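You operate a simulated robot arm through the tools that you are given. There is no shell and no other tool.

The job below is to be done with a simulated robot arm. You get a single attempt, and the scene is never put back.

TASK
Clear the jam at station 3 and run its housing out past the gate.
Fine: first the blue width knob to the size printed on the housing, the yellow release lever, and the silver gate open (leave it open); the housing rides in its carrier to the first OUT mark, with no new jam.
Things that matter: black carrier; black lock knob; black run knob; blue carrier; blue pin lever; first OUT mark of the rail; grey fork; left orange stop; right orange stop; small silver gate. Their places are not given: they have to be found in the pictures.

It is judged by the outcome, as a careful person would: the job done as asked, and still so three seconds after it is handed in. It fails if anything else is knocked over, pushed out of place, dropped, spilled or broken.

THE ROBOT
A 7-joint arm with a two-finger parallel gripper, fixed in place. Base frame: the origin is at the foot of the arm, x ahead of it, y to its left, z up; the work surface is at about z = 86. Units: cm, rad, N and s.
With the tool pointing down near the work surface it reaches from about 34 to 74 cm from the base axis. Its first joint turns from -2.496 to 2.496 rad. Payload 3 kg.
The tool frame sits at the grasp point between the pads (the TCP): z along the fingers, y along the line on which they close. The tips reach 3 cm beyond it. The gripper opens to 9.4 cm. The fingers are 2.8 cm wide and 1 cm thick; the gripper's body (5 by 9.6 cm) begins 5.5 cm behind the TCP.
Orientation is told as [roll, pitch, yaw] about the base's x, y, z axes, in that order, counted from this pose: with the fingers straight down and closing along the base's y, the tool's x points along the base's -x, its y along +y and its z along -z.

THE INTERFACE
- The arm moves only by the tool drive_tool. Its argument "rows" is a list of rows, each an object of numbers (a shift or turn left out is 0, a gripper value left out holds the last): "dx", "dy", "dz": the shift along the tool's x, y, z in units of 100 mm (1.0 is 100 mm); "rx", "ry", "rz": the turn, a rotation vector about the tool's x, y, z in units of 180 degrees (1.0 is 180 degrees); "gripper": the closure, from 0 (fully open) to 1 (shut). In form: [{"dx": .., "dy": .., "dz": .., "rx": .., "ry": .., "rz": .., "gripper": ..}, ...]. A call has 1 to 20 rows; each row is the pose to reach, as a shift and turn from the pose commanded when the call began, along the tool's axes at that moment. A call with a number of a shift or a turn outside -1 to 1 is refused whole. Rows are played at 5 a second. More than 5 cm and 0.15 rad between two rows, or a gripper value outside its range, and nothing of the call is played. Where a pose cannot be reached the arm comes as near as it can. A force on the tool above 90 N (or 10 N above the force at the start of the call, whichever is more), or a blocked arm, ends the call early, and 0.2 s more pass. Each finger travels about 4.5 cm/s and halts on what it meets, pressing with about 36 N; the grip force reading is that of the motor and also rises with nothing between the fingers. The clock runs only during rows and for 0.2 s after the last one: add rows that repeat a pose to give the fingers time. It gives the time, the measured TCP pose, the force on the tool (base axes), the opening and the grip force at its end, in the units of the frame above (readings bear some noise), with the torque about the TCP (base axes, N m) and any sound that the robot's microphone picked up.
- Cameras (640 x 400 px; columns grow to the right, rows downward): "scene" is fixed at [4.99, 50.16, 170.15]; the picture's right is [0.19, -0.98, 0.00], its down [-0.87, -0.17, -0.46] and it looks along [0.46, 0.09, -0.89] (base axes); focal length 251 px, centre (320, 200). "wrist" rides on the gripper at [7.6, 1.4, -10.2] in the tool frame; the picture's right is [-0.18, 0.98, 0.00], its down [-0.75, -0.14, -0.64] and it looks along [-0.63, -0.12, 0.77] (tool axes); focal length 243 px, centre (320, 200).
- camera(camera): a new picture of that camera. It takes no simulated time.
- slide_trunk(by): slides the trunk up (or, below 0, down) by that many cm; the arm rides with it, the base frame stays. It gives what a move gives, with no picture.
- locate(camera, pixels): for up to 12 pixels [column, row] of the newest picture of that camera ("zoom" is the newest enlarged one), the place [x, y, z] in the base frame of the surface seen there, good to about 0.2 cm. It takes no simulated time.
- zoom(camera, box): a new picture of the part [left, top, right, bottom] of that camera's present view, enlarged. It takes no simulated time.
- close_job(): hands the job in; it is judged then, once.

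Unless the task says otherwise, let go and move clear before handing in.

The tools are called after ">>>" as a command line: name --argument value ..., lists and objects as JSON in quotes. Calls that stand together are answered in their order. drive_tool: Moves the arm, as the interface text tells. Its arguments: {"type":"object","properties":{"rows":{"type":"array","items":{"type":"object","properties":{"dx":{"type":"number"},"dy":{"type":"number"},"dz":{"type":"number"},"rx":{"type":"number"},"ry":{"type":"number"},"rz":{"type":"number"},"gripper":{"type":"number"}}}}},"required":["rows"]} The other tools are called the same way: slide_trunk (by) slides the trunk up or down; camera (camera) takes a picture; locate (camera, pixels) gives the place of the surface under pixels of a picture; zoom (camera, box) takes an enlarged picture of a part of a camera's view; close_job () hands the job in.

At the start:

```text
t: 0.0
position: [56.5, 6.02, 123.46]
ee_rot: [-0.002, 0.0, 0.0]
ft_force: [-0.8, 0.3, 0.4]
torque: [0.02, -0.01, -0.01]
width: 9.4
gripper_force: 0.1
trunk travel left (down, up): [-22.5, 16.5]
```

scene: 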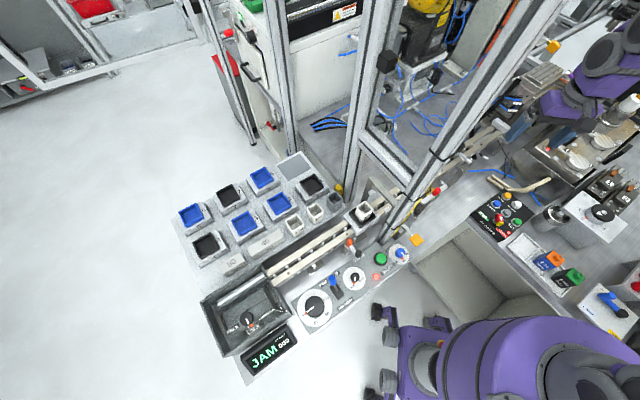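
wrist: 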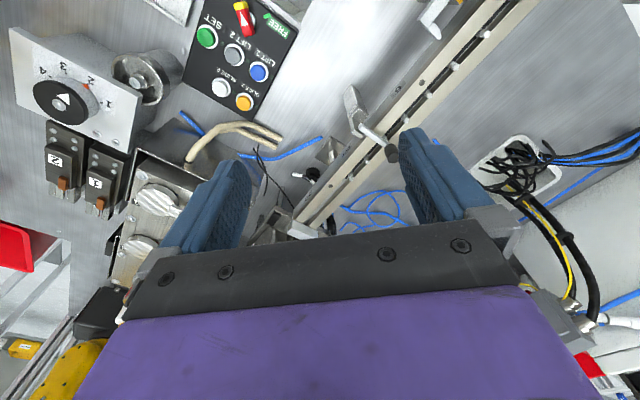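

The scene shows a station around pixels (200-420, 150-360) with a JAM display at (270,350), and more stations to the right. I'll zoom in on several parts before moving anything.

>>> zoom --camera "scene" --box '[190, 220, 350, 380]'

>>> zoom --camera "scene" --box '[310, 170, 450, 300]'

>>> zoom --camera "scene" --box '[170, 140, 340, 260]'

>>> zoom --camera "scene" --box '[440, 50, 640, 250]'

>>> zoom --camera "scene" --box '[460, 170, 640, 350]'

```text
2.50 times, centred on (270, 300) of scene
```

zoom: 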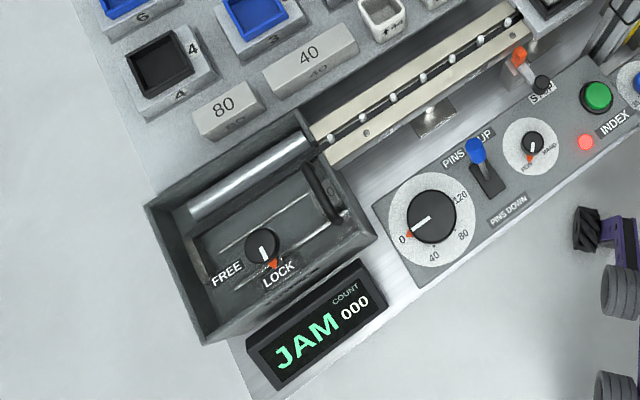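

```text
3.08 times, centred on (380, 235) of scene
```

zoom: 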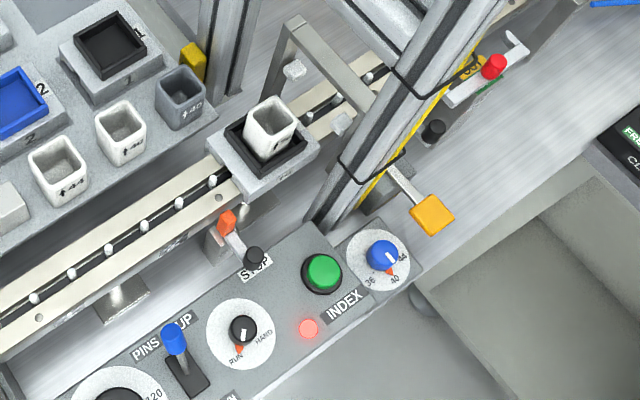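

```text
3.33 times, centred on (255, 200) of scene
```

zoom: 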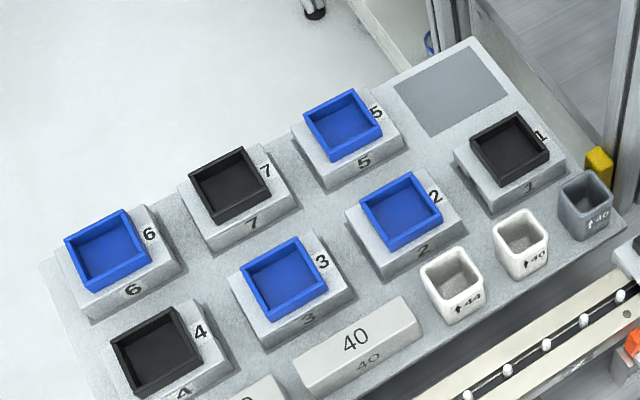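

```text
2.00 times, centred on (540, 150) of scene
```

zoom: 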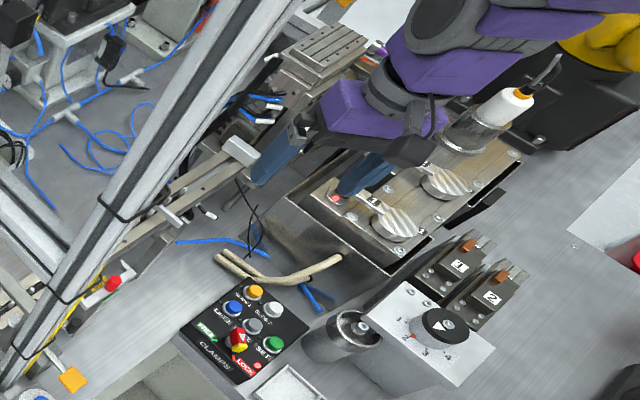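

```text
2.22 times, centred on (550, 260) of scene
```

zoom: 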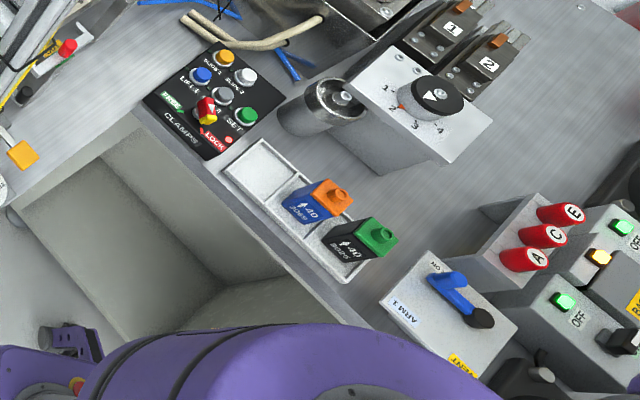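

The jammed carrier with a white housing sits on the rail at zoom (265,140), beside the overhead frame. I'll measure key points and zoom closer into the station.

>>> locate --camera "scene" --pixels '[[314, 310], [334, 283], [354, 278], [380, 258], [400, 252], [417, 239], [365, 213], [350, 242], [355, 256], [436, 191], [249, 318], [290, 265]]'

>>> zoom --camera "scene" --box '[340, 190, 400, 230]'

>>> zoom --camera "scene" --box '[390, 160, 480, 220]'

>>> zoom --camera "scene" --box '[380, 230, 440, 270]'

>>> zoom --camera "scene" --box '[420, 80, 540, 190]'

```text
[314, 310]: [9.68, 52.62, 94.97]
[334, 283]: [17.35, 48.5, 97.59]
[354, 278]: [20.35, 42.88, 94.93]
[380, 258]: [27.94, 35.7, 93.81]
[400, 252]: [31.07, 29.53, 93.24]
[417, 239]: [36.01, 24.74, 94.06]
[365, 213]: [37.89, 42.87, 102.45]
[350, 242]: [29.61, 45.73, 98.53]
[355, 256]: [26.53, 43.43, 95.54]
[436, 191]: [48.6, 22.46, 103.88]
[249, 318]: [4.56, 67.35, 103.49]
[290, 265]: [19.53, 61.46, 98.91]
```

```text
10.00 times, centred on (370, 210) of scene
```

zoom: 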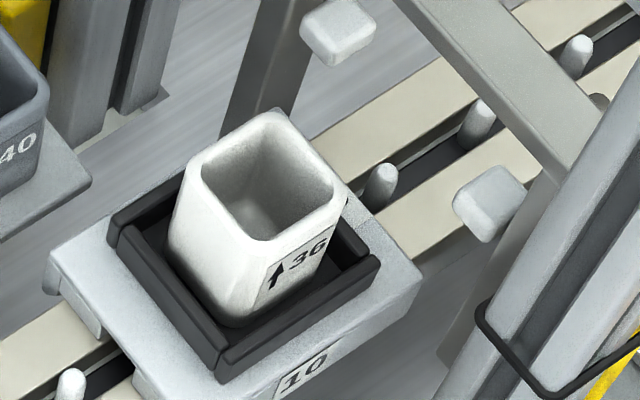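

```text
6.67 times, centred on (435, 190) of scene
```

zoom: 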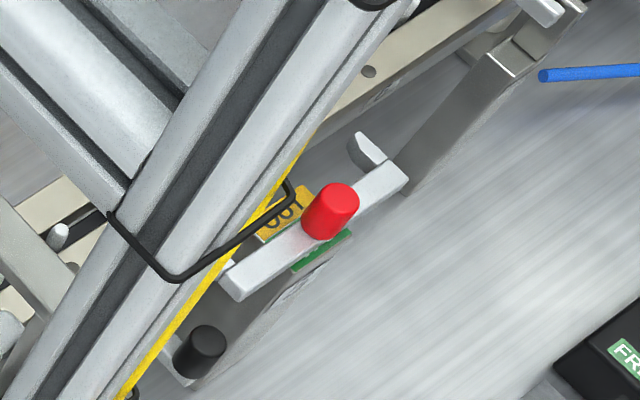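

```text
10.00 times, centred on (410, 250) of scene
```

zoom: 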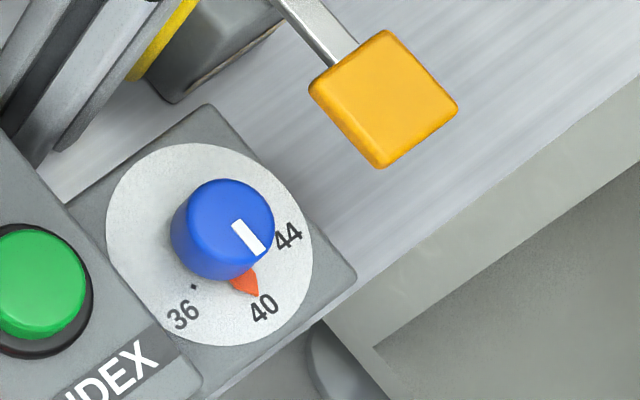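

```text
3.64 times, centred on (480, 135) of scene
```

zoom: 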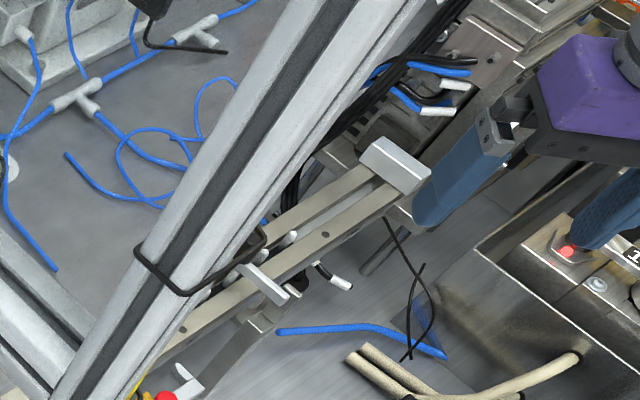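

The housing on the rail reads "36" at zoom (300,260), and the blue width knob is at 40. I need the position of the uprights and more of the station before I move, so I'll locate them.

>>> locate --camera "scene" --pixels '[[385, 235], [420, 190], [460, 130], [500, 60], [340, 185], [355, 130], [375, 60], [410, 165], [370, 150], [388, 62], [330, 190], [300, 130]]'

>>> zoom --camera "scene" --box '[280, 0, 480, 200]'

>>> zoom --camera "scene" --box '[280, 230, 380, 300]'

>>> zoom --camera "scene" --box '[480, 50, 560, 130]'

>>> zoom --camera "scene" --box '[290, 270, 360, 330]'

```text
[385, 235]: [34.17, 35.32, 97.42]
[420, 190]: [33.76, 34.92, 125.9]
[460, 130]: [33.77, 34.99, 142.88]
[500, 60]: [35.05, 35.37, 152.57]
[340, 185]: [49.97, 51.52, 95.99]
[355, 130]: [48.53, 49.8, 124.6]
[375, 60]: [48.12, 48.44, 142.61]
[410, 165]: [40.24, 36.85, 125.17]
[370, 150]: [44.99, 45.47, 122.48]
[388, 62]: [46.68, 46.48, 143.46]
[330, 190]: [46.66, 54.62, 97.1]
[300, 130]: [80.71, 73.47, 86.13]
```

```text
2.00 times, centred on (380, 100) of scene
```

zoom: 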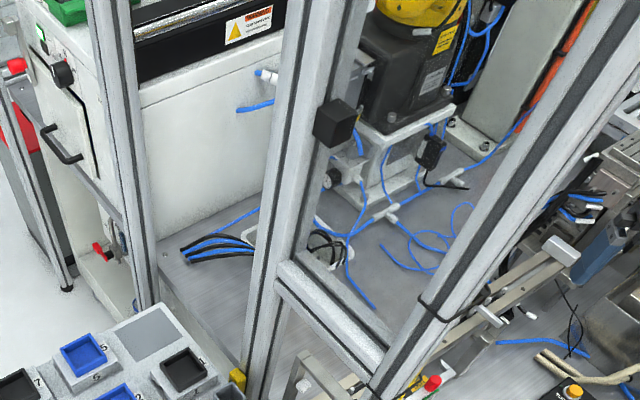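

```text
5.71 times, centred on (330, 265) of scene
```

zoom: 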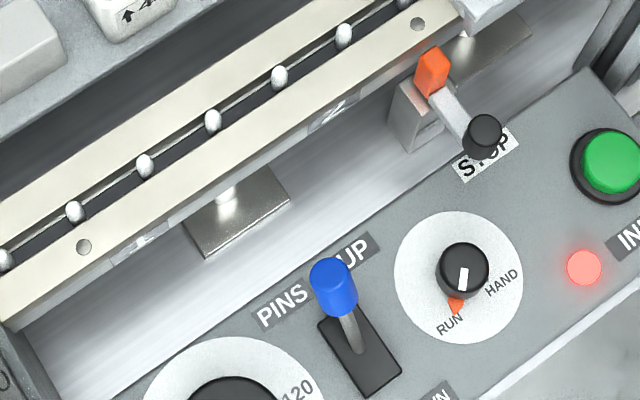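

```text
5.00 times, centred on (520, 90) of scene
```

zoom: 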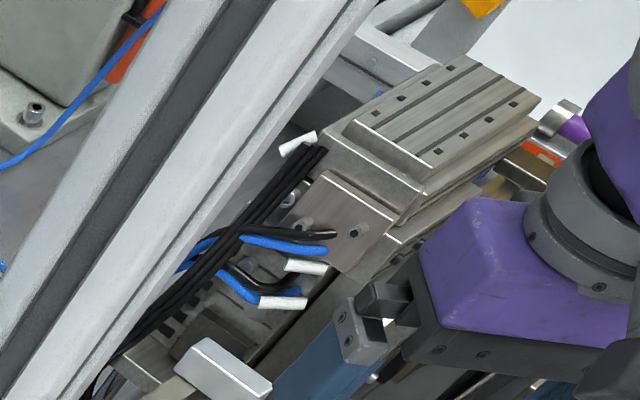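

```text
6.67 times, centred on (325, 300) of scene
```

zoom: 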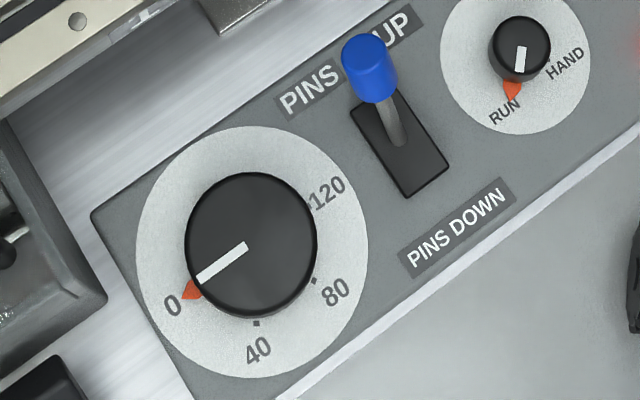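

The rail runs along about (0.7,-0.7), from the tray near (10,67) through the carrier near (38,43) and under the crossbar. The posts stand near (36,36) and (48,49). I'll retract the hand toward the base, well clear of the posts, to use the wrist camera.

>>> drive_tool --rows '[{"dx": 0.25, "dy": 0.2}, {"dx": 0.5, "dy": 0.4}, {"dx": 0.75, "dy": 0.6}, {"dx": 1.0, "dy": 0.8}]'

>>> drive_tool --rows '[{"dx": 0.25, "dy": 0.1}, {"dx": 0.5, "dy": 0.2}, {"dx": 0.75, "dy": 0.3}, {"dx": 1.0, "dy": 0.4}]'

>>> camera --camera "wrist"

>>> camera --camera "scene"

```text
t: 1.0
position: [46.26, 13.94, 123.6]
ee_rot: [-0.003, 0.0, 0.0]
ft_force: [-0.3, 0.6, 0.1]
torque: [0.0, -0.03, 0.01]
width: 9.41
gripper_force: 0.1
trunk travel left (down, up): [-22.5, 16.5]
```

```text
t: 2.0
position: [36.3, 17.91, 123.57]
ee_rot: [-0.001, -0.002, 0.0]
ft_force: [0.5, -0.1, 0.1]
torque: [0.0, 0.0, 0.04]
width: 9.37
gripper_force: 0.1
trunk travel left (down, up): [-22.5, 16.5]
```

```text
taken
```

wrist: 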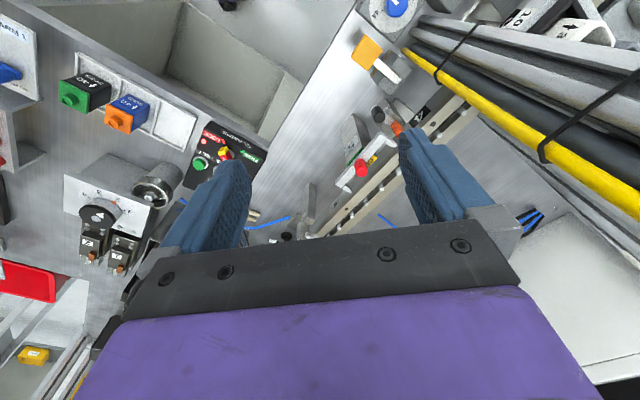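

```text
taken
```

scene: 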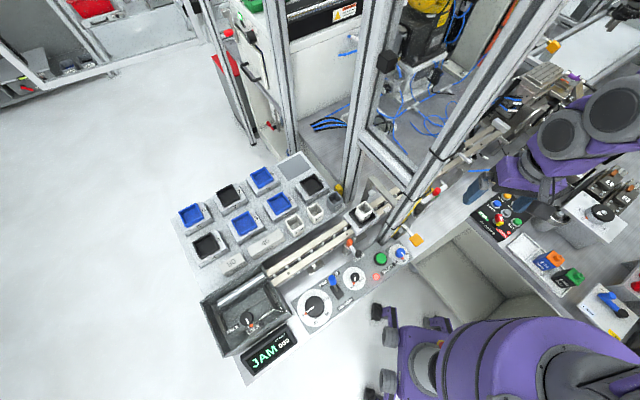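

The wrist view now shows the yellow lever (367,50), a second orange stop (397,128), a red knob (361,168) and the rail. I'll zoom in on these.

>>> zoom --camera "wrist" --box '[300, 90, 440, 240]'

>>> zoom --camera "wrist" --box '[340, 0, 480, 110]'

>>> zoom --camera "wrist" --box '[40, 40, 280, 260]'

>>> zoom --camera "wrist" --box '[440, 0, 640, 120]'

>>> locate --camera "wrist" --pixels '[[367, 50], [397, 128], [361, 168], [310, 190], [379, 114], [345, 215], [400, 170], [460, 105], [395, 5], [390, 65]]'

```text
2.67 times, centred on (370, 165) of wrist
```

zoom: 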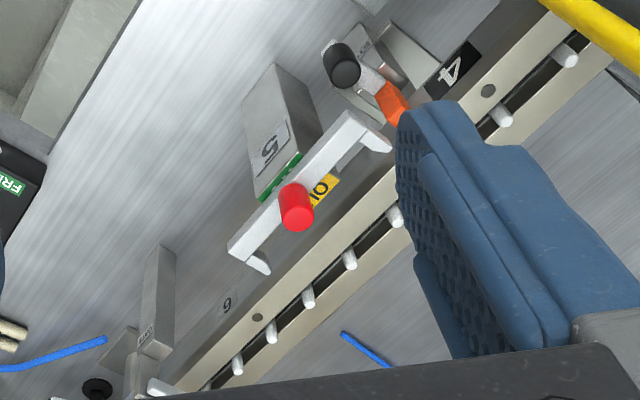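

```text
3.64 times, centred on (410, 55) of wrist
```

zoom: 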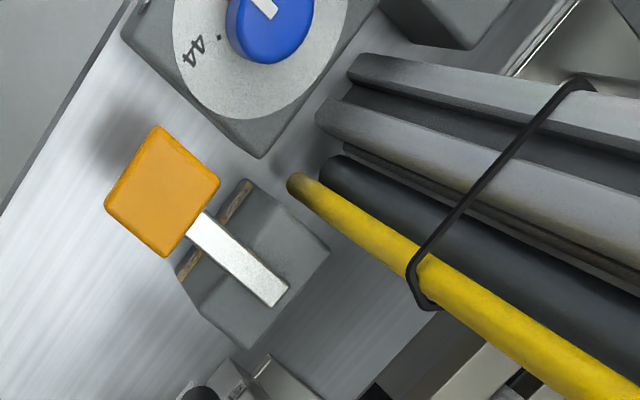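

```text
1.82 times, centred on (160, 150) of wrist
```

zoom: 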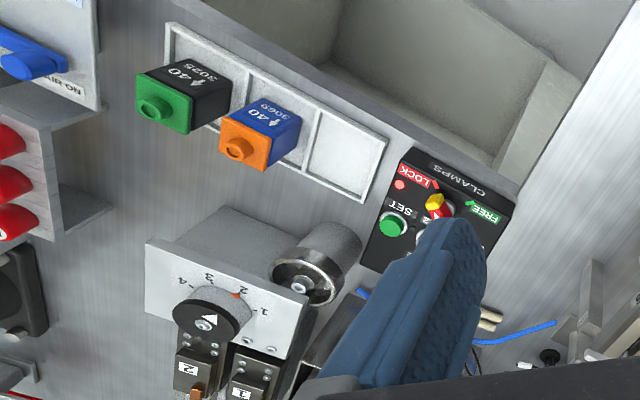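

```text
3.20 times, centred on (540, 60) of wrist
```

zoom: 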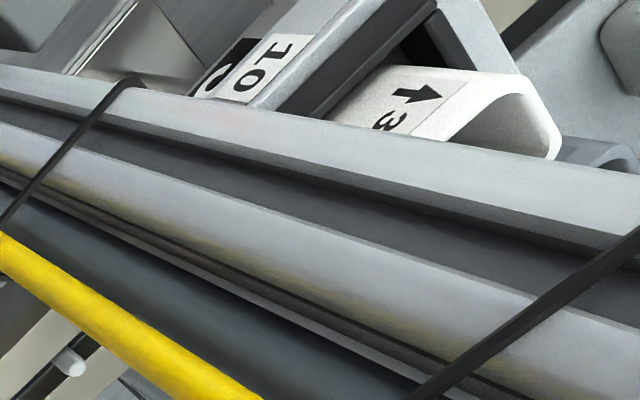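

```text
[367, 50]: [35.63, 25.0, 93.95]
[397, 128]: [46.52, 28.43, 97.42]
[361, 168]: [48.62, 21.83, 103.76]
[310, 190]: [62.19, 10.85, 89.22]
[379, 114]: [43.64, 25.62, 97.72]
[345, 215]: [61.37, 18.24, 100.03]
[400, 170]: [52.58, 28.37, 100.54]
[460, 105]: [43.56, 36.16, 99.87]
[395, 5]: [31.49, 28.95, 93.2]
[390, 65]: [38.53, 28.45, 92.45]
```

The rail side carries station numbers: 4 by the right orange stop, and 5 and 6 further on. I'll go lower for a closer look at the gate and OUT marks.

>>> drive_tool --rows '[{"dx": 0.0, "dz": 0.33}, {"dx": 0.0, "dz": 0.66}, {"dz": 0.9}]'

>>> camera --camera "wrist"

>>> zoom --camera "wrist" --box '[300, 60, 460, 260]'

>>> zoom --camera "wrist" --box '[440, 0, 640, 130]'

```text
t: 2.8
position: [36.31, 18.01, 114.41]
ee_rot: [-0.001, 0.0, 0.0]
ft_force: [0.2, -0.8, -0.2]
torque: [0.01, 0.02, -0.01]
width: 9.41
gripper_force: 0.0
trunk travel left (down, up): [-22.5, 16.5]
```

```text
taken
```

wrist: 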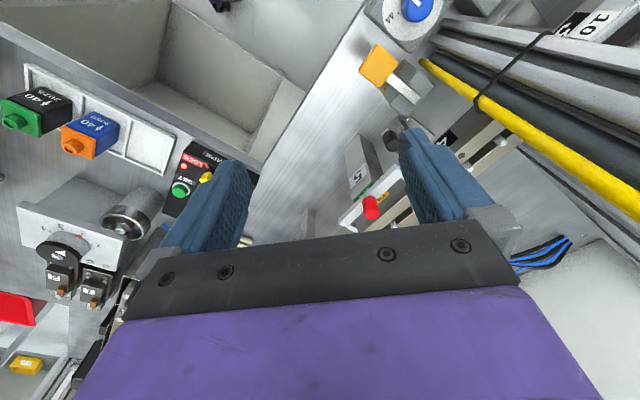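

```text
2.00 times, centred on (380, 160) of wrist
```

zoom: 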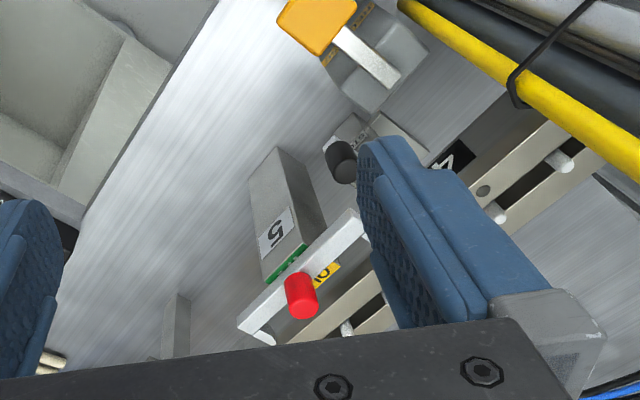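

```text
3.08 times, centred on (540, 65) of wrist
```

zoom: 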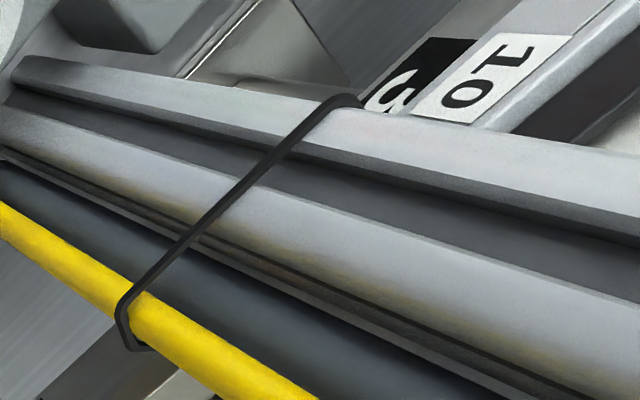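

The fingers hide the gate from here. I'll rise and move further out so the camera looks straight down on the rail between stations 4 and 6.

>>> drive_tool --rows '[{"dz": -0.4}, {"dz": -0.8}, {"dx": -0.3, "dz": -1.0}, {"dx": -0.7, "dz": -1.0}, {"dx": -1.0, "dz": -1.0}]'

>>> drive_tool --rows '[{"dx": -0.4, "dy": -0.1}, {"dx": -0.8, "dy": -0.2}, {"dx": -1.0, "dy": -0.3}]'

>>> camera --camera "wrist"

>>> zoom --camera "wrist" --box '[240, 0, 440, 240]'

```text
t: 4.0
position: [46.68, 17.98, 124.36]
ee_rot: [-0.002, 0.001, 0.001]
ft_force: [0.8, 0.0, -0.9]
torque: [0.0, 0.01, 0.0]
width: 9.39
gripper_force: 0.1
trunk travel left (down, up): [-22.5, 16.5]
```

```text
t: 4.8
position: [56.51, 14.92, 124.36]
ee_rot: [-0.002, -0.001, 0.0]
ft_force: [0.4, 0.5, 0.4]
torque: [0.0, 0.02, 0.02]
width: 9.43
gripper_force: 0.0
trunk travel left (down, up): [-22.5, 16.5]
```

```text
taken
```

wrist: 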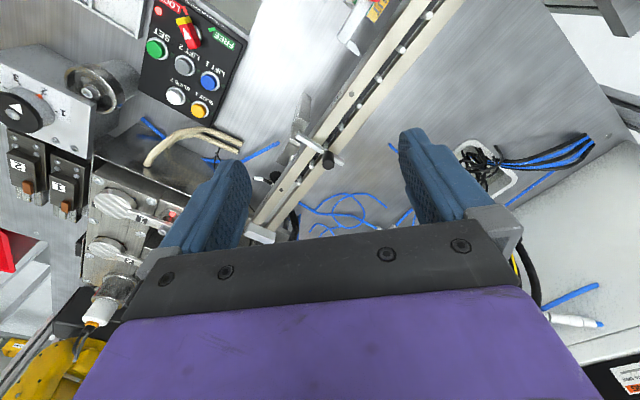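

```text
1.67 times, centred on (340, 120) of wrist
```

zoom: 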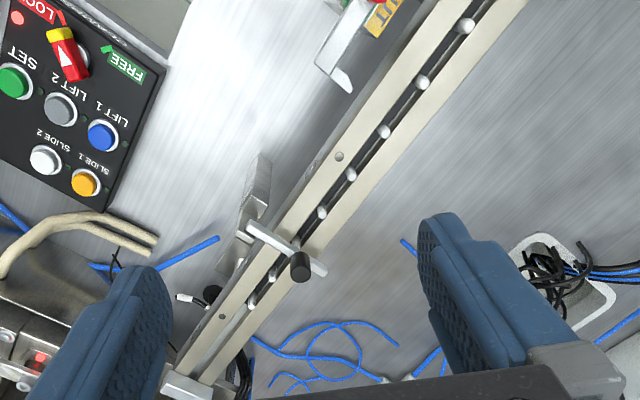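

A silver bar with a black knob crosses the rail at pixel (320,150), and there is a yellow "OUT" sticker by the red knob at (378,10). I'll zoom in and locate these.

>>> zoom --camera "wrist" --box '[240, 80, 360, 240]'

>>> zoom --camera "wrist" --box '[320, 0, 440, 80]'

>>> locate --camera "wrist" --pixels '[[328, 160], [300, 140], [310, 150], [338, 165], [340, 95], [300, 105], [258, 235], [285, 175], [345, 110], [376, 12], [350, 40], [360, 60]]'

```text
2.50 times, centred on (300, 160) of wrist
```

zoom: 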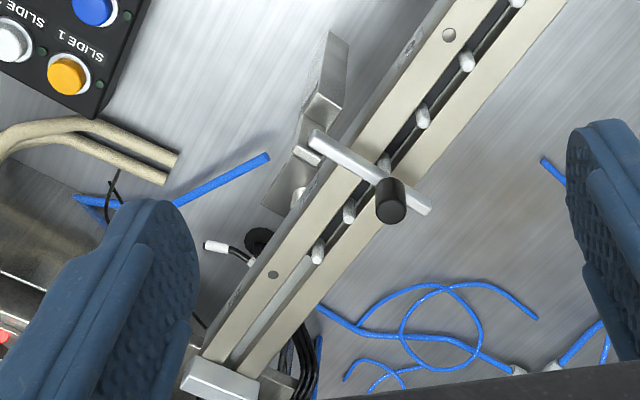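

```text
5.00 times, centred on (380, 40) of wrist
```

zoom: 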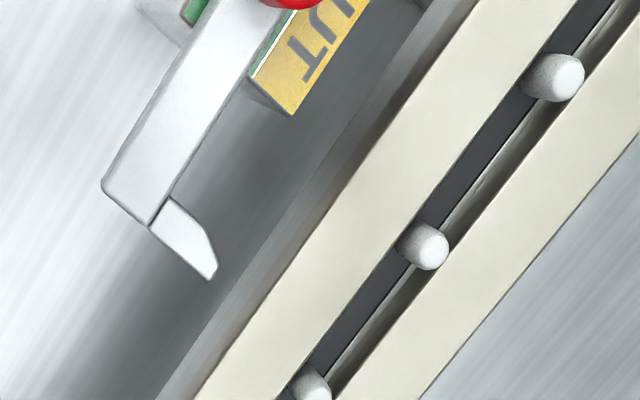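

```text
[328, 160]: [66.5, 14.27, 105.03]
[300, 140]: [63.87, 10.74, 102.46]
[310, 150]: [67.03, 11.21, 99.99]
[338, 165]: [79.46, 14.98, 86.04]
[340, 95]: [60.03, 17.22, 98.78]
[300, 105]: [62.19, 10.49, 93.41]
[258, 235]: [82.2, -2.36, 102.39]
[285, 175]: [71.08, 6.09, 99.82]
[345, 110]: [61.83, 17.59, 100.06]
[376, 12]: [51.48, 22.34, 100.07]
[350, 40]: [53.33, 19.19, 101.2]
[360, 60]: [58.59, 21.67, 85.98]
```

The gate is the bar around (66,13,103) crossing the rail. The black knob is at (66.5,14.3,105) and the pivot is near (63.5,10.5). I'll zoom the scene camera on the rail's near-side labels.

>>> zoom --camera "scene" --box '[460, 90, 540, 150]'

>>> zoom --camera "scene" --box '[420, 140, 500, 210]'

>>> zoom --camera "wrist" --box '[270, 60, 350, 130]'

>>> zoom --camera "wrist" --box '[240, 140, 320, 240]'

>>> zoom --camera "scene" --box '[400, 160, 450, 200]'

```text
6.67 times, centred on (500, 120) of scene
```

zoom: 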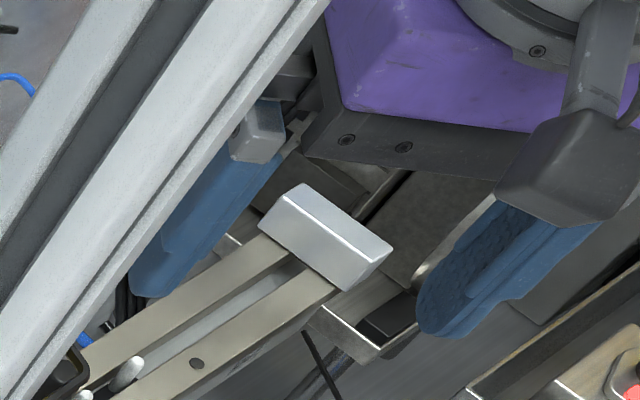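

```text
5.71 times, centred on (460, 175) of scene
```

zoom: 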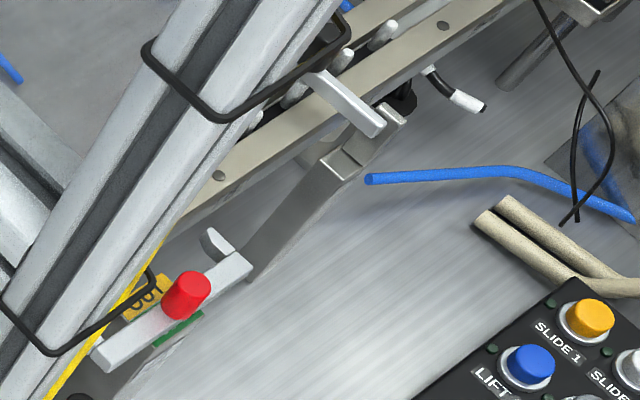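

```text
5.71 times, centred on (310, 95) of wrist
```

zoom: 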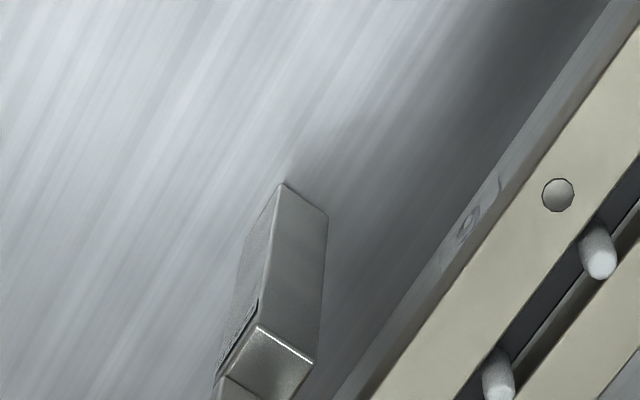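

```text
4.00 times, centred on (280, 190) of wrist
```

zoom: 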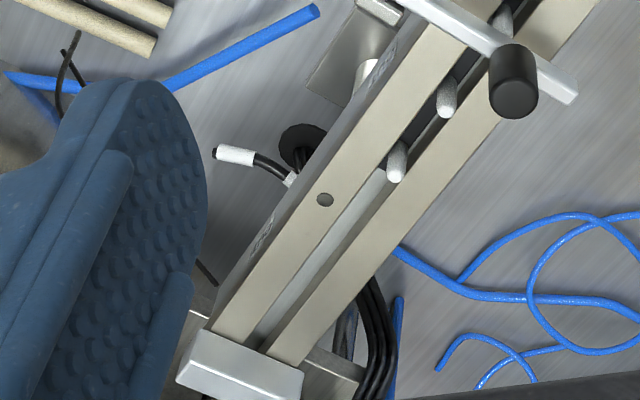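

```text
10.00 times, centred on (425, 180) of scene
```

zoom: 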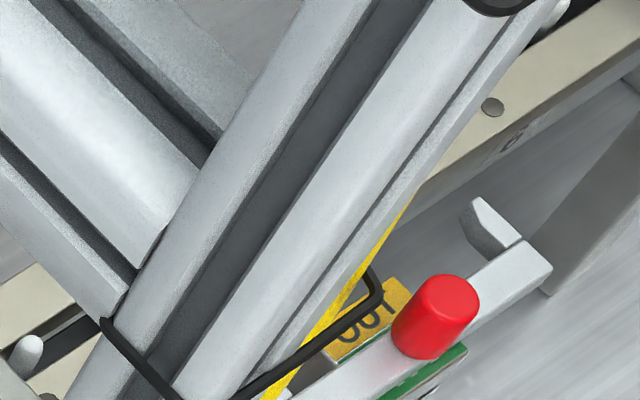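

The rail side seems to carry a "6" near (60,16) and further marks past the gate. I'll go lower at y≈10 for a flatter look at the labels.

>>> drive_tool --rows '[{"dy": -0.25, "dx": 0.1, "dz": 0.25}, {"dy": -0.5, "dx": 0.2, "dz": 0.6}, {"dy": -0.6, "dx": 0.3, "dz": 1.0}]'

>>> camera --camera "wrist"

>>> zoom --camera "wrist" --box '[240, 120, 440, 245]'

>>> zoom --camera "wrist" --box '[320, 0, 480, 120]'

```text
t: 5.6
position: [53.26, 9.02, 114.45]
ee_rot: [-0.001, -0.001, 0.001]
ft_force: [2.0, 0.3, 0.1]
torque: [-0.03, 0.01, 0.02]
width: 9.4
gripper_force: 0.1
trunk travel left (down, up): [-22.5, 16.5]
```

```text
taken
```

wrist: 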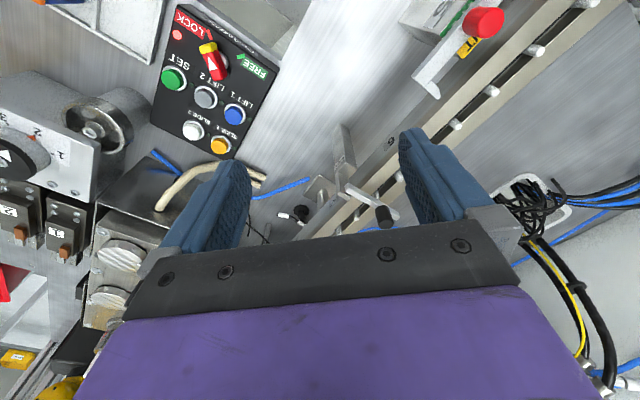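

```text
3.20 times, centred on (340, 182) of wrist
```

zoom: 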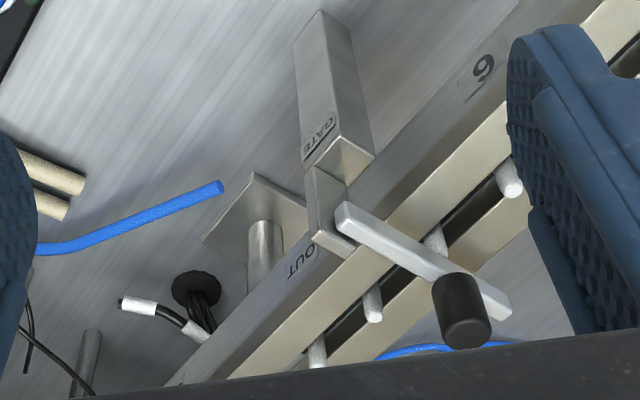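

```text
3.33 times, centred on (400, 60) of wrist
```

zoom: 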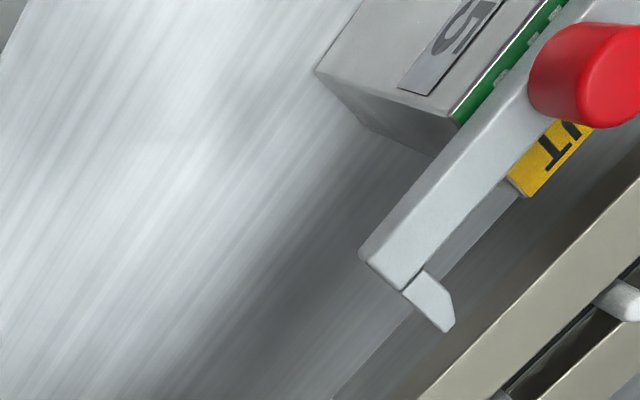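

The first OUT mark is at zoom (300,262), just past the GATE post. I'll locate it, the gate parts and the station 5 fork.

>>> locate --camera "wrist" --pixels '[[334, 200], [335, 202], [391, 140], [350, 188], [382, 212], [388, 217], [393, 220], [365, 195], [347, 170], [297, 236], [342, 200], [376, 198]]'

>>> zoom --camera "wrist" --box '[280, 160, 400, 240]'

>>> zoom --camera "wrist" --box '[400, 0, 520, 80]'

```text
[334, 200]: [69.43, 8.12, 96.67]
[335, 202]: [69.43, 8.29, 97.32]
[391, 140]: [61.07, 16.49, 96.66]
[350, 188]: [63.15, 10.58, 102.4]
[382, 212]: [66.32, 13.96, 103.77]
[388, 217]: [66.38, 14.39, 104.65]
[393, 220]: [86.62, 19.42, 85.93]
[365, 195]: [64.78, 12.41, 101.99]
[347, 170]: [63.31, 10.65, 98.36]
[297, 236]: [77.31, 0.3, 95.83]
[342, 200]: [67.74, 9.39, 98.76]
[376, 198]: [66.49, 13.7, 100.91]
```

```text
5.00 times, centred on (340, 200) of wrist
```

zoom: 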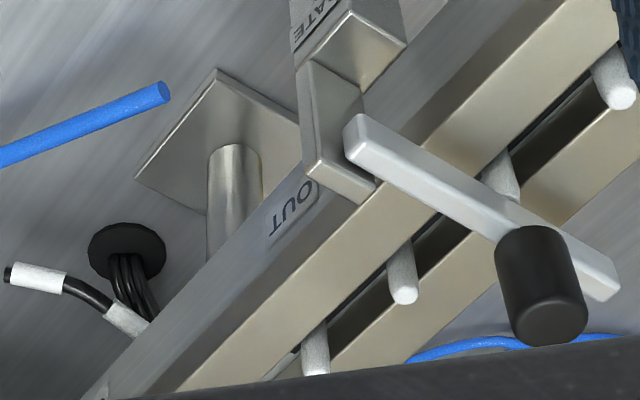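

```text
5.00 times, centred on (460, 40) of wrist
```

zoom: 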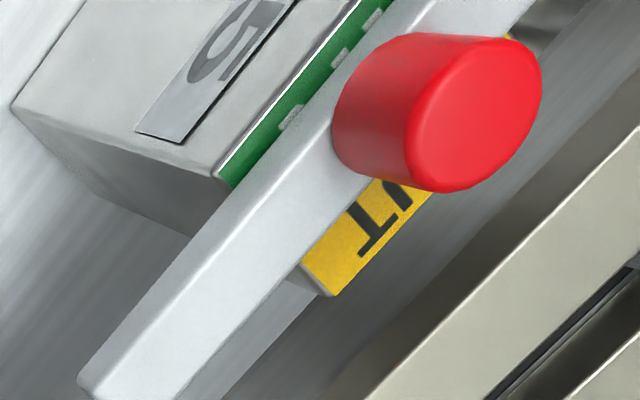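

OUT mark 1 is at (69.4,8.2) and station 6 at (61.1,16.5), so the station pitch is about 12 cm, which puts station 3 at the carrier (~(37,42)). Now I'll retract and swing to the left side of the frame to look at the carrier, the stop and the control panel up close.

>>> drive_tool --rows '[{"dz": -0.4, "dx": 0.2}, {"dz": -0.8, "dx": 0.5}, {"dz": -1.0, "dx": 0.8, "dy": 0.2}, {"dz": -1.0, "dx": 1.0, "dy": 0.5}]'

>>> drive_tool --rows '[{"dx": 0.3, "dy": 0.2}, {"dx": 0.6, "dy": 0.4}, {"dx": 1.0, "dy": 0.6}]'

>>> drive_tool --rows '[{"dx": 0.3, "dy": 0.3}, {"dx": 0.6, "dy": 0.6}, {"dx": 0.9, "dy": 1.0}]'

>>> camera --camera "scene"

>>> camera --camera "wrist"

```text
t: 6.6
position: [43.32, 14.05, 124.44]
ee_rot: [-0.004, 0.001, -0.001]
ft_force: [0.7, -0.1, -0.3]
torque: [0.0, -0.01, 0.0]
width: 9.39
gripper_force: 0.0
trunk travel left (down, up): [-22.5, 16.5]
```

```text
t: 7.4
position: [33.02, 19.91, 124.48]
ee_rot: [-0.002, -0.002, -0.001]
ft_force: [0.2, -0.1, -0.2]
torque: [0.0, -0.02, 0.01]
width: 9.4
gripper_force: 0.2
trunk travel left (down, up): [-22.5, 16.5]
```

```text
t: 8.2
position: [23.67, 30.65, 124.32]
ee_rot: [0.031, 0.058, -0.019]
ft_force: [0.1, -0.8, -0.3]
torque: [-0.01, -0.03, 0.03]
width: 9.4
gripper_force: 0.0
trunk travel left (down, up): [-22.5, 16.5]
```

```text
taken
```

scene: 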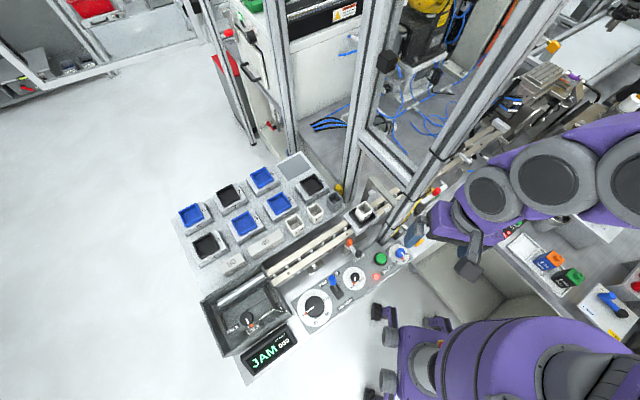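

```text
taken
```

wrist: 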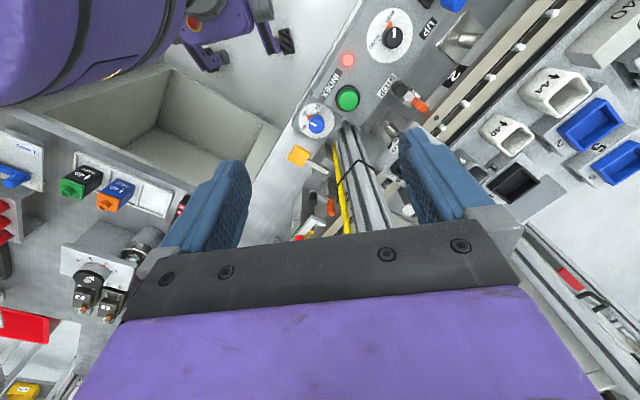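

The path is clear and the hand is at (23.7,30.7). I'll continue around the front post to (26,45) for the close look.

>>> drive_tool --rows '[{"dx": 0.3, "dy": 0.35}, {"dx": 0.5, "dy": 0.7}, {"dx": 0.5, "dy": 1.0}]'

>>> drive_tool --rows '[{"dx": -0.2, "dy": 0.3}, {"dx": -0.5, "dy": 0.5}]'

>>> camera --camera "scene"

>>> camera --camera "wrist"

```text
t: 9.1
position: [17.59, 42.24, 128.17]
ee_rot: [0.167, 0.21, -0.038]
ft_force: [-0.1, 0.2, 0.0]
torque: [0.0, 0.01, 0.02]
width: 9.39
gripper_force: 0.1
trunk travel left (down, up): [-22.5, 16.5]
stopped in row 3: the arm was blocked; the commanded pose is now the measured one
```

```text
t: 9.7
position: [22.91, 47.04, 127.89]
ee_rot: [0.166, 0.212, -0.042]
ft_force: [1.0, -0.2, 0.3]
torque: [0.03, 0.02, -0.03]
width: 9.4
gripper_force: 0.1
trunk travel left (down, up): [-22.5, 16.5]
```

```text
taken
```

scene: 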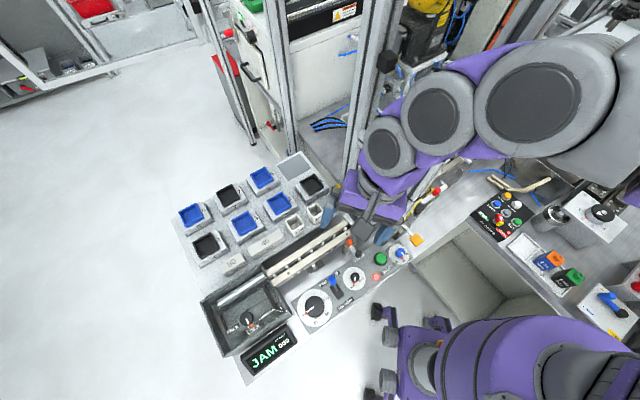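

```text
taken
```

wrist: 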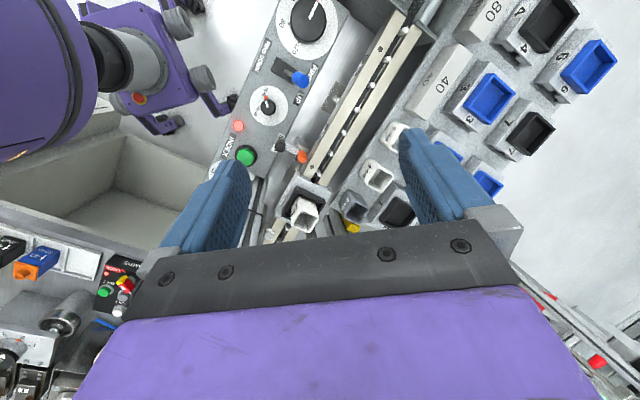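

The hand is now left of the post but slightly tilted (roll 0.17, pitch 0.21), and the arm was reported blocked. I'll check whether the arm is near the post.

>>> locate --camera "scene" --pixels '[[385, 148], [437, 110], [547, 90], [380, 200], [420, 60], [400, 180], [600, 140], [480, 140], [500, 60], [470, 65], [365, 200], [350, 170]]'

>>> zoom --camera "scene" --box '[320, 20, 640, 260]'

>>> zoom --camera "wrist" --box '[200, 0, 440, 240]'

>>> zoom --camera "wrist" --box '[250, 120, 410, 240]'

```text
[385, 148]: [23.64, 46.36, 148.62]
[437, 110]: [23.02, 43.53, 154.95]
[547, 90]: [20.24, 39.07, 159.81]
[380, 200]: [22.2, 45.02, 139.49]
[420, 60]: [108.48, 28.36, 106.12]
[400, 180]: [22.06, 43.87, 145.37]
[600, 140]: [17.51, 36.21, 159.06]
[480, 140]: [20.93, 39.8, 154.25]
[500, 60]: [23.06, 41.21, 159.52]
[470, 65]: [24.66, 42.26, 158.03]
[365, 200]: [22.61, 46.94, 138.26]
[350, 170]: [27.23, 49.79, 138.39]
```

```text
1.67 times, centred on (480, 140) of scene
```

zoom: 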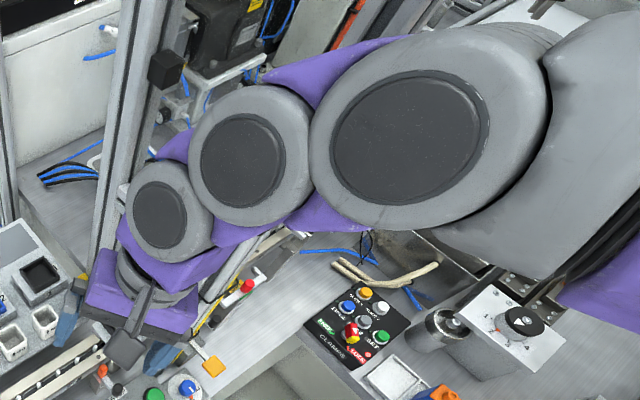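

```text
1.67 times, centred on (320, 120) of wrist
```

zoom: 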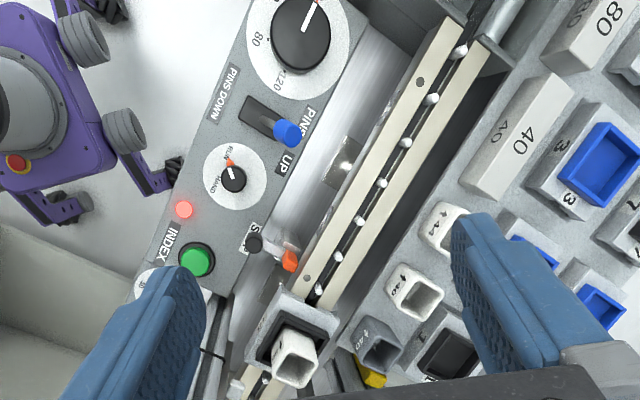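

```text
3.33 times, centred on (330, 180) of wrist
```

zoom: 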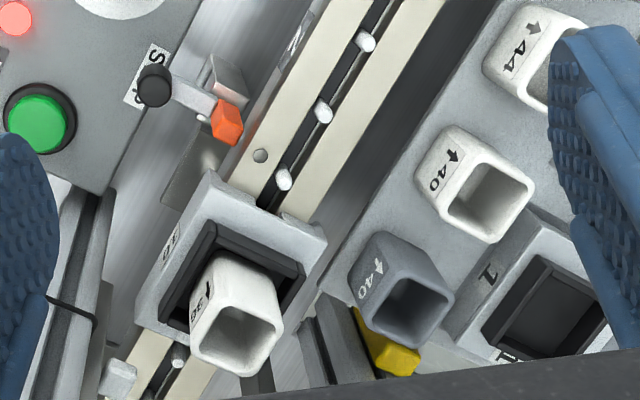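

The forearm is about 10 cm clear of the post. The carrier sits just past the left stop at station 3, holding a white "36" housing. I'll look closer at the tray, the lock knob and the portal near the carrier.

>>> zoom --camera "scene" --box '[195, 270, 305, 370]'

>>> zoom --camera "wrist" --box '[280, 0, 420, 90]'

>>> zoom --camera "wrist" --box '[240, 170, 360, 240]'

>>> locate --camera "wrist" --pixels '[[288, 140], [304, 156], [302, 200], [320, 205], [290, 195], [310, 222], [265, 210], [285, 230], [300, 75], [265, 102], [247, 155], [352, 225]]'

```text
4.00 times, centred on (250, 320) of scene
```

zoom: 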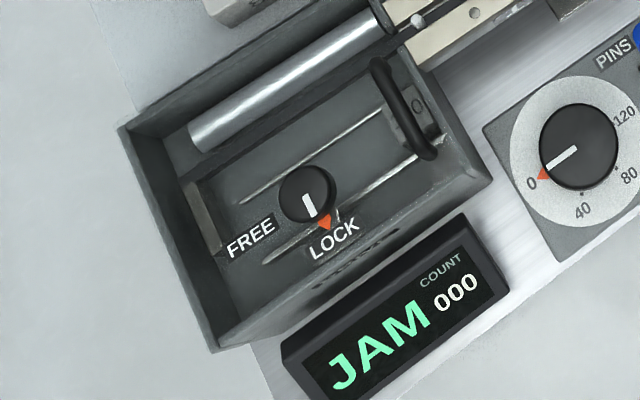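

```text
4.44 times, centred on (350, 45) of wrist
```

zoom: 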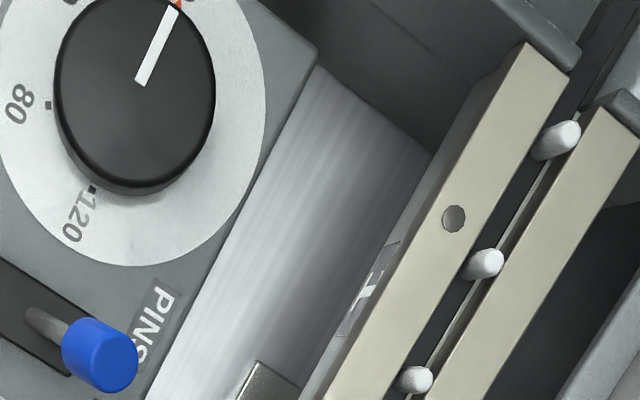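

```text
5.33 times, centred on (300, 205) of wrist
```

zoom: 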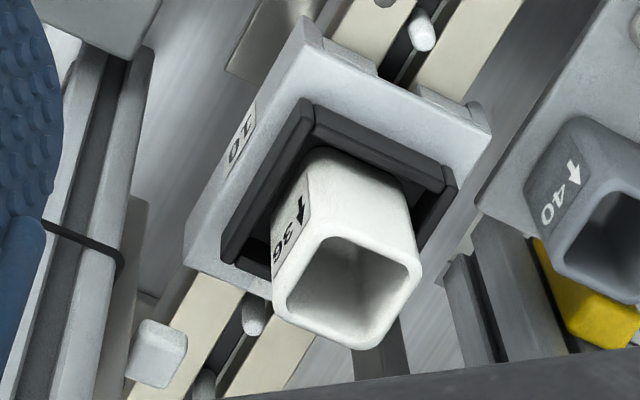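

```text
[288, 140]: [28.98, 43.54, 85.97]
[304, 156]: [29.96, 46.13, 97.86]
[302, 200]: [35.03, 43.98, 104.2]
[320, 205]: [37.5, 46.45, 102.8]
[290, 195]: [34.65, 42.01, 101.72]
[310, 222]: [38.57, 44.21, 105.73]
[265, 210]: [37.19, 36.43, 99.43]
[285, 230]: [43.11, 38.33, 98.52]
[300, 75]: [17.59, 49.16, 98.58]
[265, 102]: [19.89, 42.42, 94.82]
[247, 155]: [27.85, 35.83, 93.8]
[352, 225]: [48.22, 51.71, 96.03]
```

The tray has the FREE/LOCK knob (now LOCK), and the panel shows RUN, PINS UP and dial 0. Before acting I'll straighten the tool and look closely at the width knob, the yellow lever and the post foot.

>>> drive_tool --rows '[{"dz": 0.1, "rx": 0.026, "ry": -0.034, "rz": -0.007}, {"dz": 0.2, "rx": 0.053, "ry": -0.0675, "rz": -0.0134}]'

>>> drive_tool --rows '[{"dy": -0.3, "dz": 0.3, "dx": 0.05}, {"dy": -0.6, "dz": 0.6, "dx": 0.1}, {"dy": -0.9, "dz": 0.9, "dx": 0.15}, {"dy": -1.0, "dz": 1.0, "dx": 0.2}]'

>>> camera --camera "wrist"

>>> camera --camera "scene"

```text
t: 10.3
position: [22.46, 47.17, 126.15]
ee_rot: [0.004, -0.006, -0.017]
ft_force: [-0.5, 0.9, -1.0]
torque: [0.0, 0.01, 0.01]
width: 9.39
gripper_force: 0.1
trunk travel left (down, up): [-22.5, 16.5]
```

```text
t: 11.5
position: [20.68, 35.43, 112.52]
ee_rot: [-0.063, 0.059, -0.061]
ft_force: [0.1, 0.1, -0.9]
torque: [-0.01, 0.05, -0.01]
width: 9.43
gripper_force: 0.1
trunk travel left (down, up): [-22.5, 16.5]
stopped in row 4: the arm was blocked; the commanded pose is now the measured one
```

```text
taken
```

wrist: 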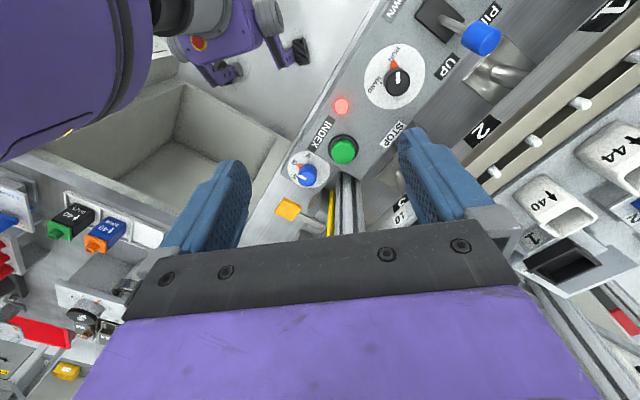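

```text
taken
```

scene: 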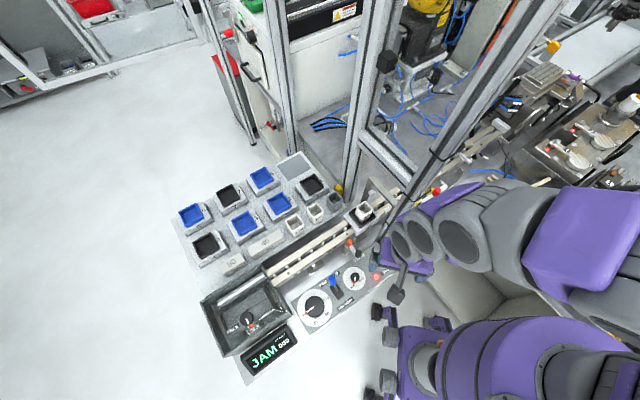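

From (20.7,35.4,112.5) the wrist sees the width knob (306,173), the yellow lever (288,208) and the post foot. I'll zoom and locate these.

>>> zoom --camera "wrist" --box '[260, 130, 420, 240]'

>>> locate --camera "wrist" --pixels '[[306, 173], [309, 178], [300, 178], [293, 172], [313, 185], [288, 208], [315, 220], [345, 180], [345, 205], [330, 205], [360, 215], [332, 180]]'

>>> zoom --camera "scene" --box '[360, 210, 440, 270]'

```text
3.64 times, centred on (340, 185) of wrist
```

zoom: 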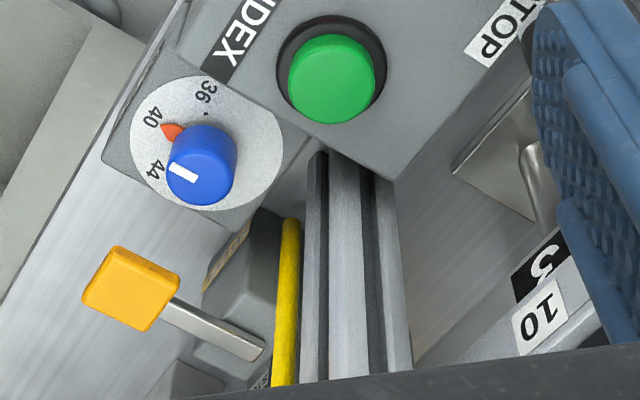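

```text
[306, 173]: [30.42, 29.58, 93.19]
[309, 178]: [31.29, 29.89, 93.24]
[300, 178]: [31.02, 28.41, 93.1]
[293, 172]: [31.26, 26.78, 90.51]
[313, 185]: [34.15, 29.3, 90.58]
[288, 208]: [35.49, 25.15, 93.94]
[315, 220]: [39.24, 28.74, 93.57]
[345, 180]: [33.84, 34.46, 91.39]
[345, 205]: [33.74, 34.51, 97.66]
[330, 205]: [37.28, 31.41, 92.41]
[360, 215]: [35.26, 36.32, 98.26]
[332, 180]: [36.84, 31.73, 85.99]
```

```text
6.67 times, centred on (400, 240) of scene
```

zoom: 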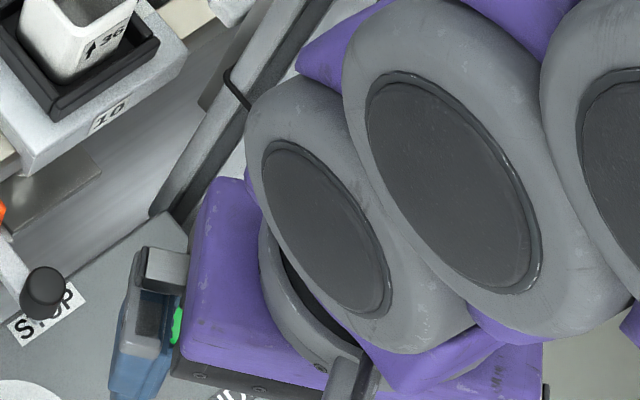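

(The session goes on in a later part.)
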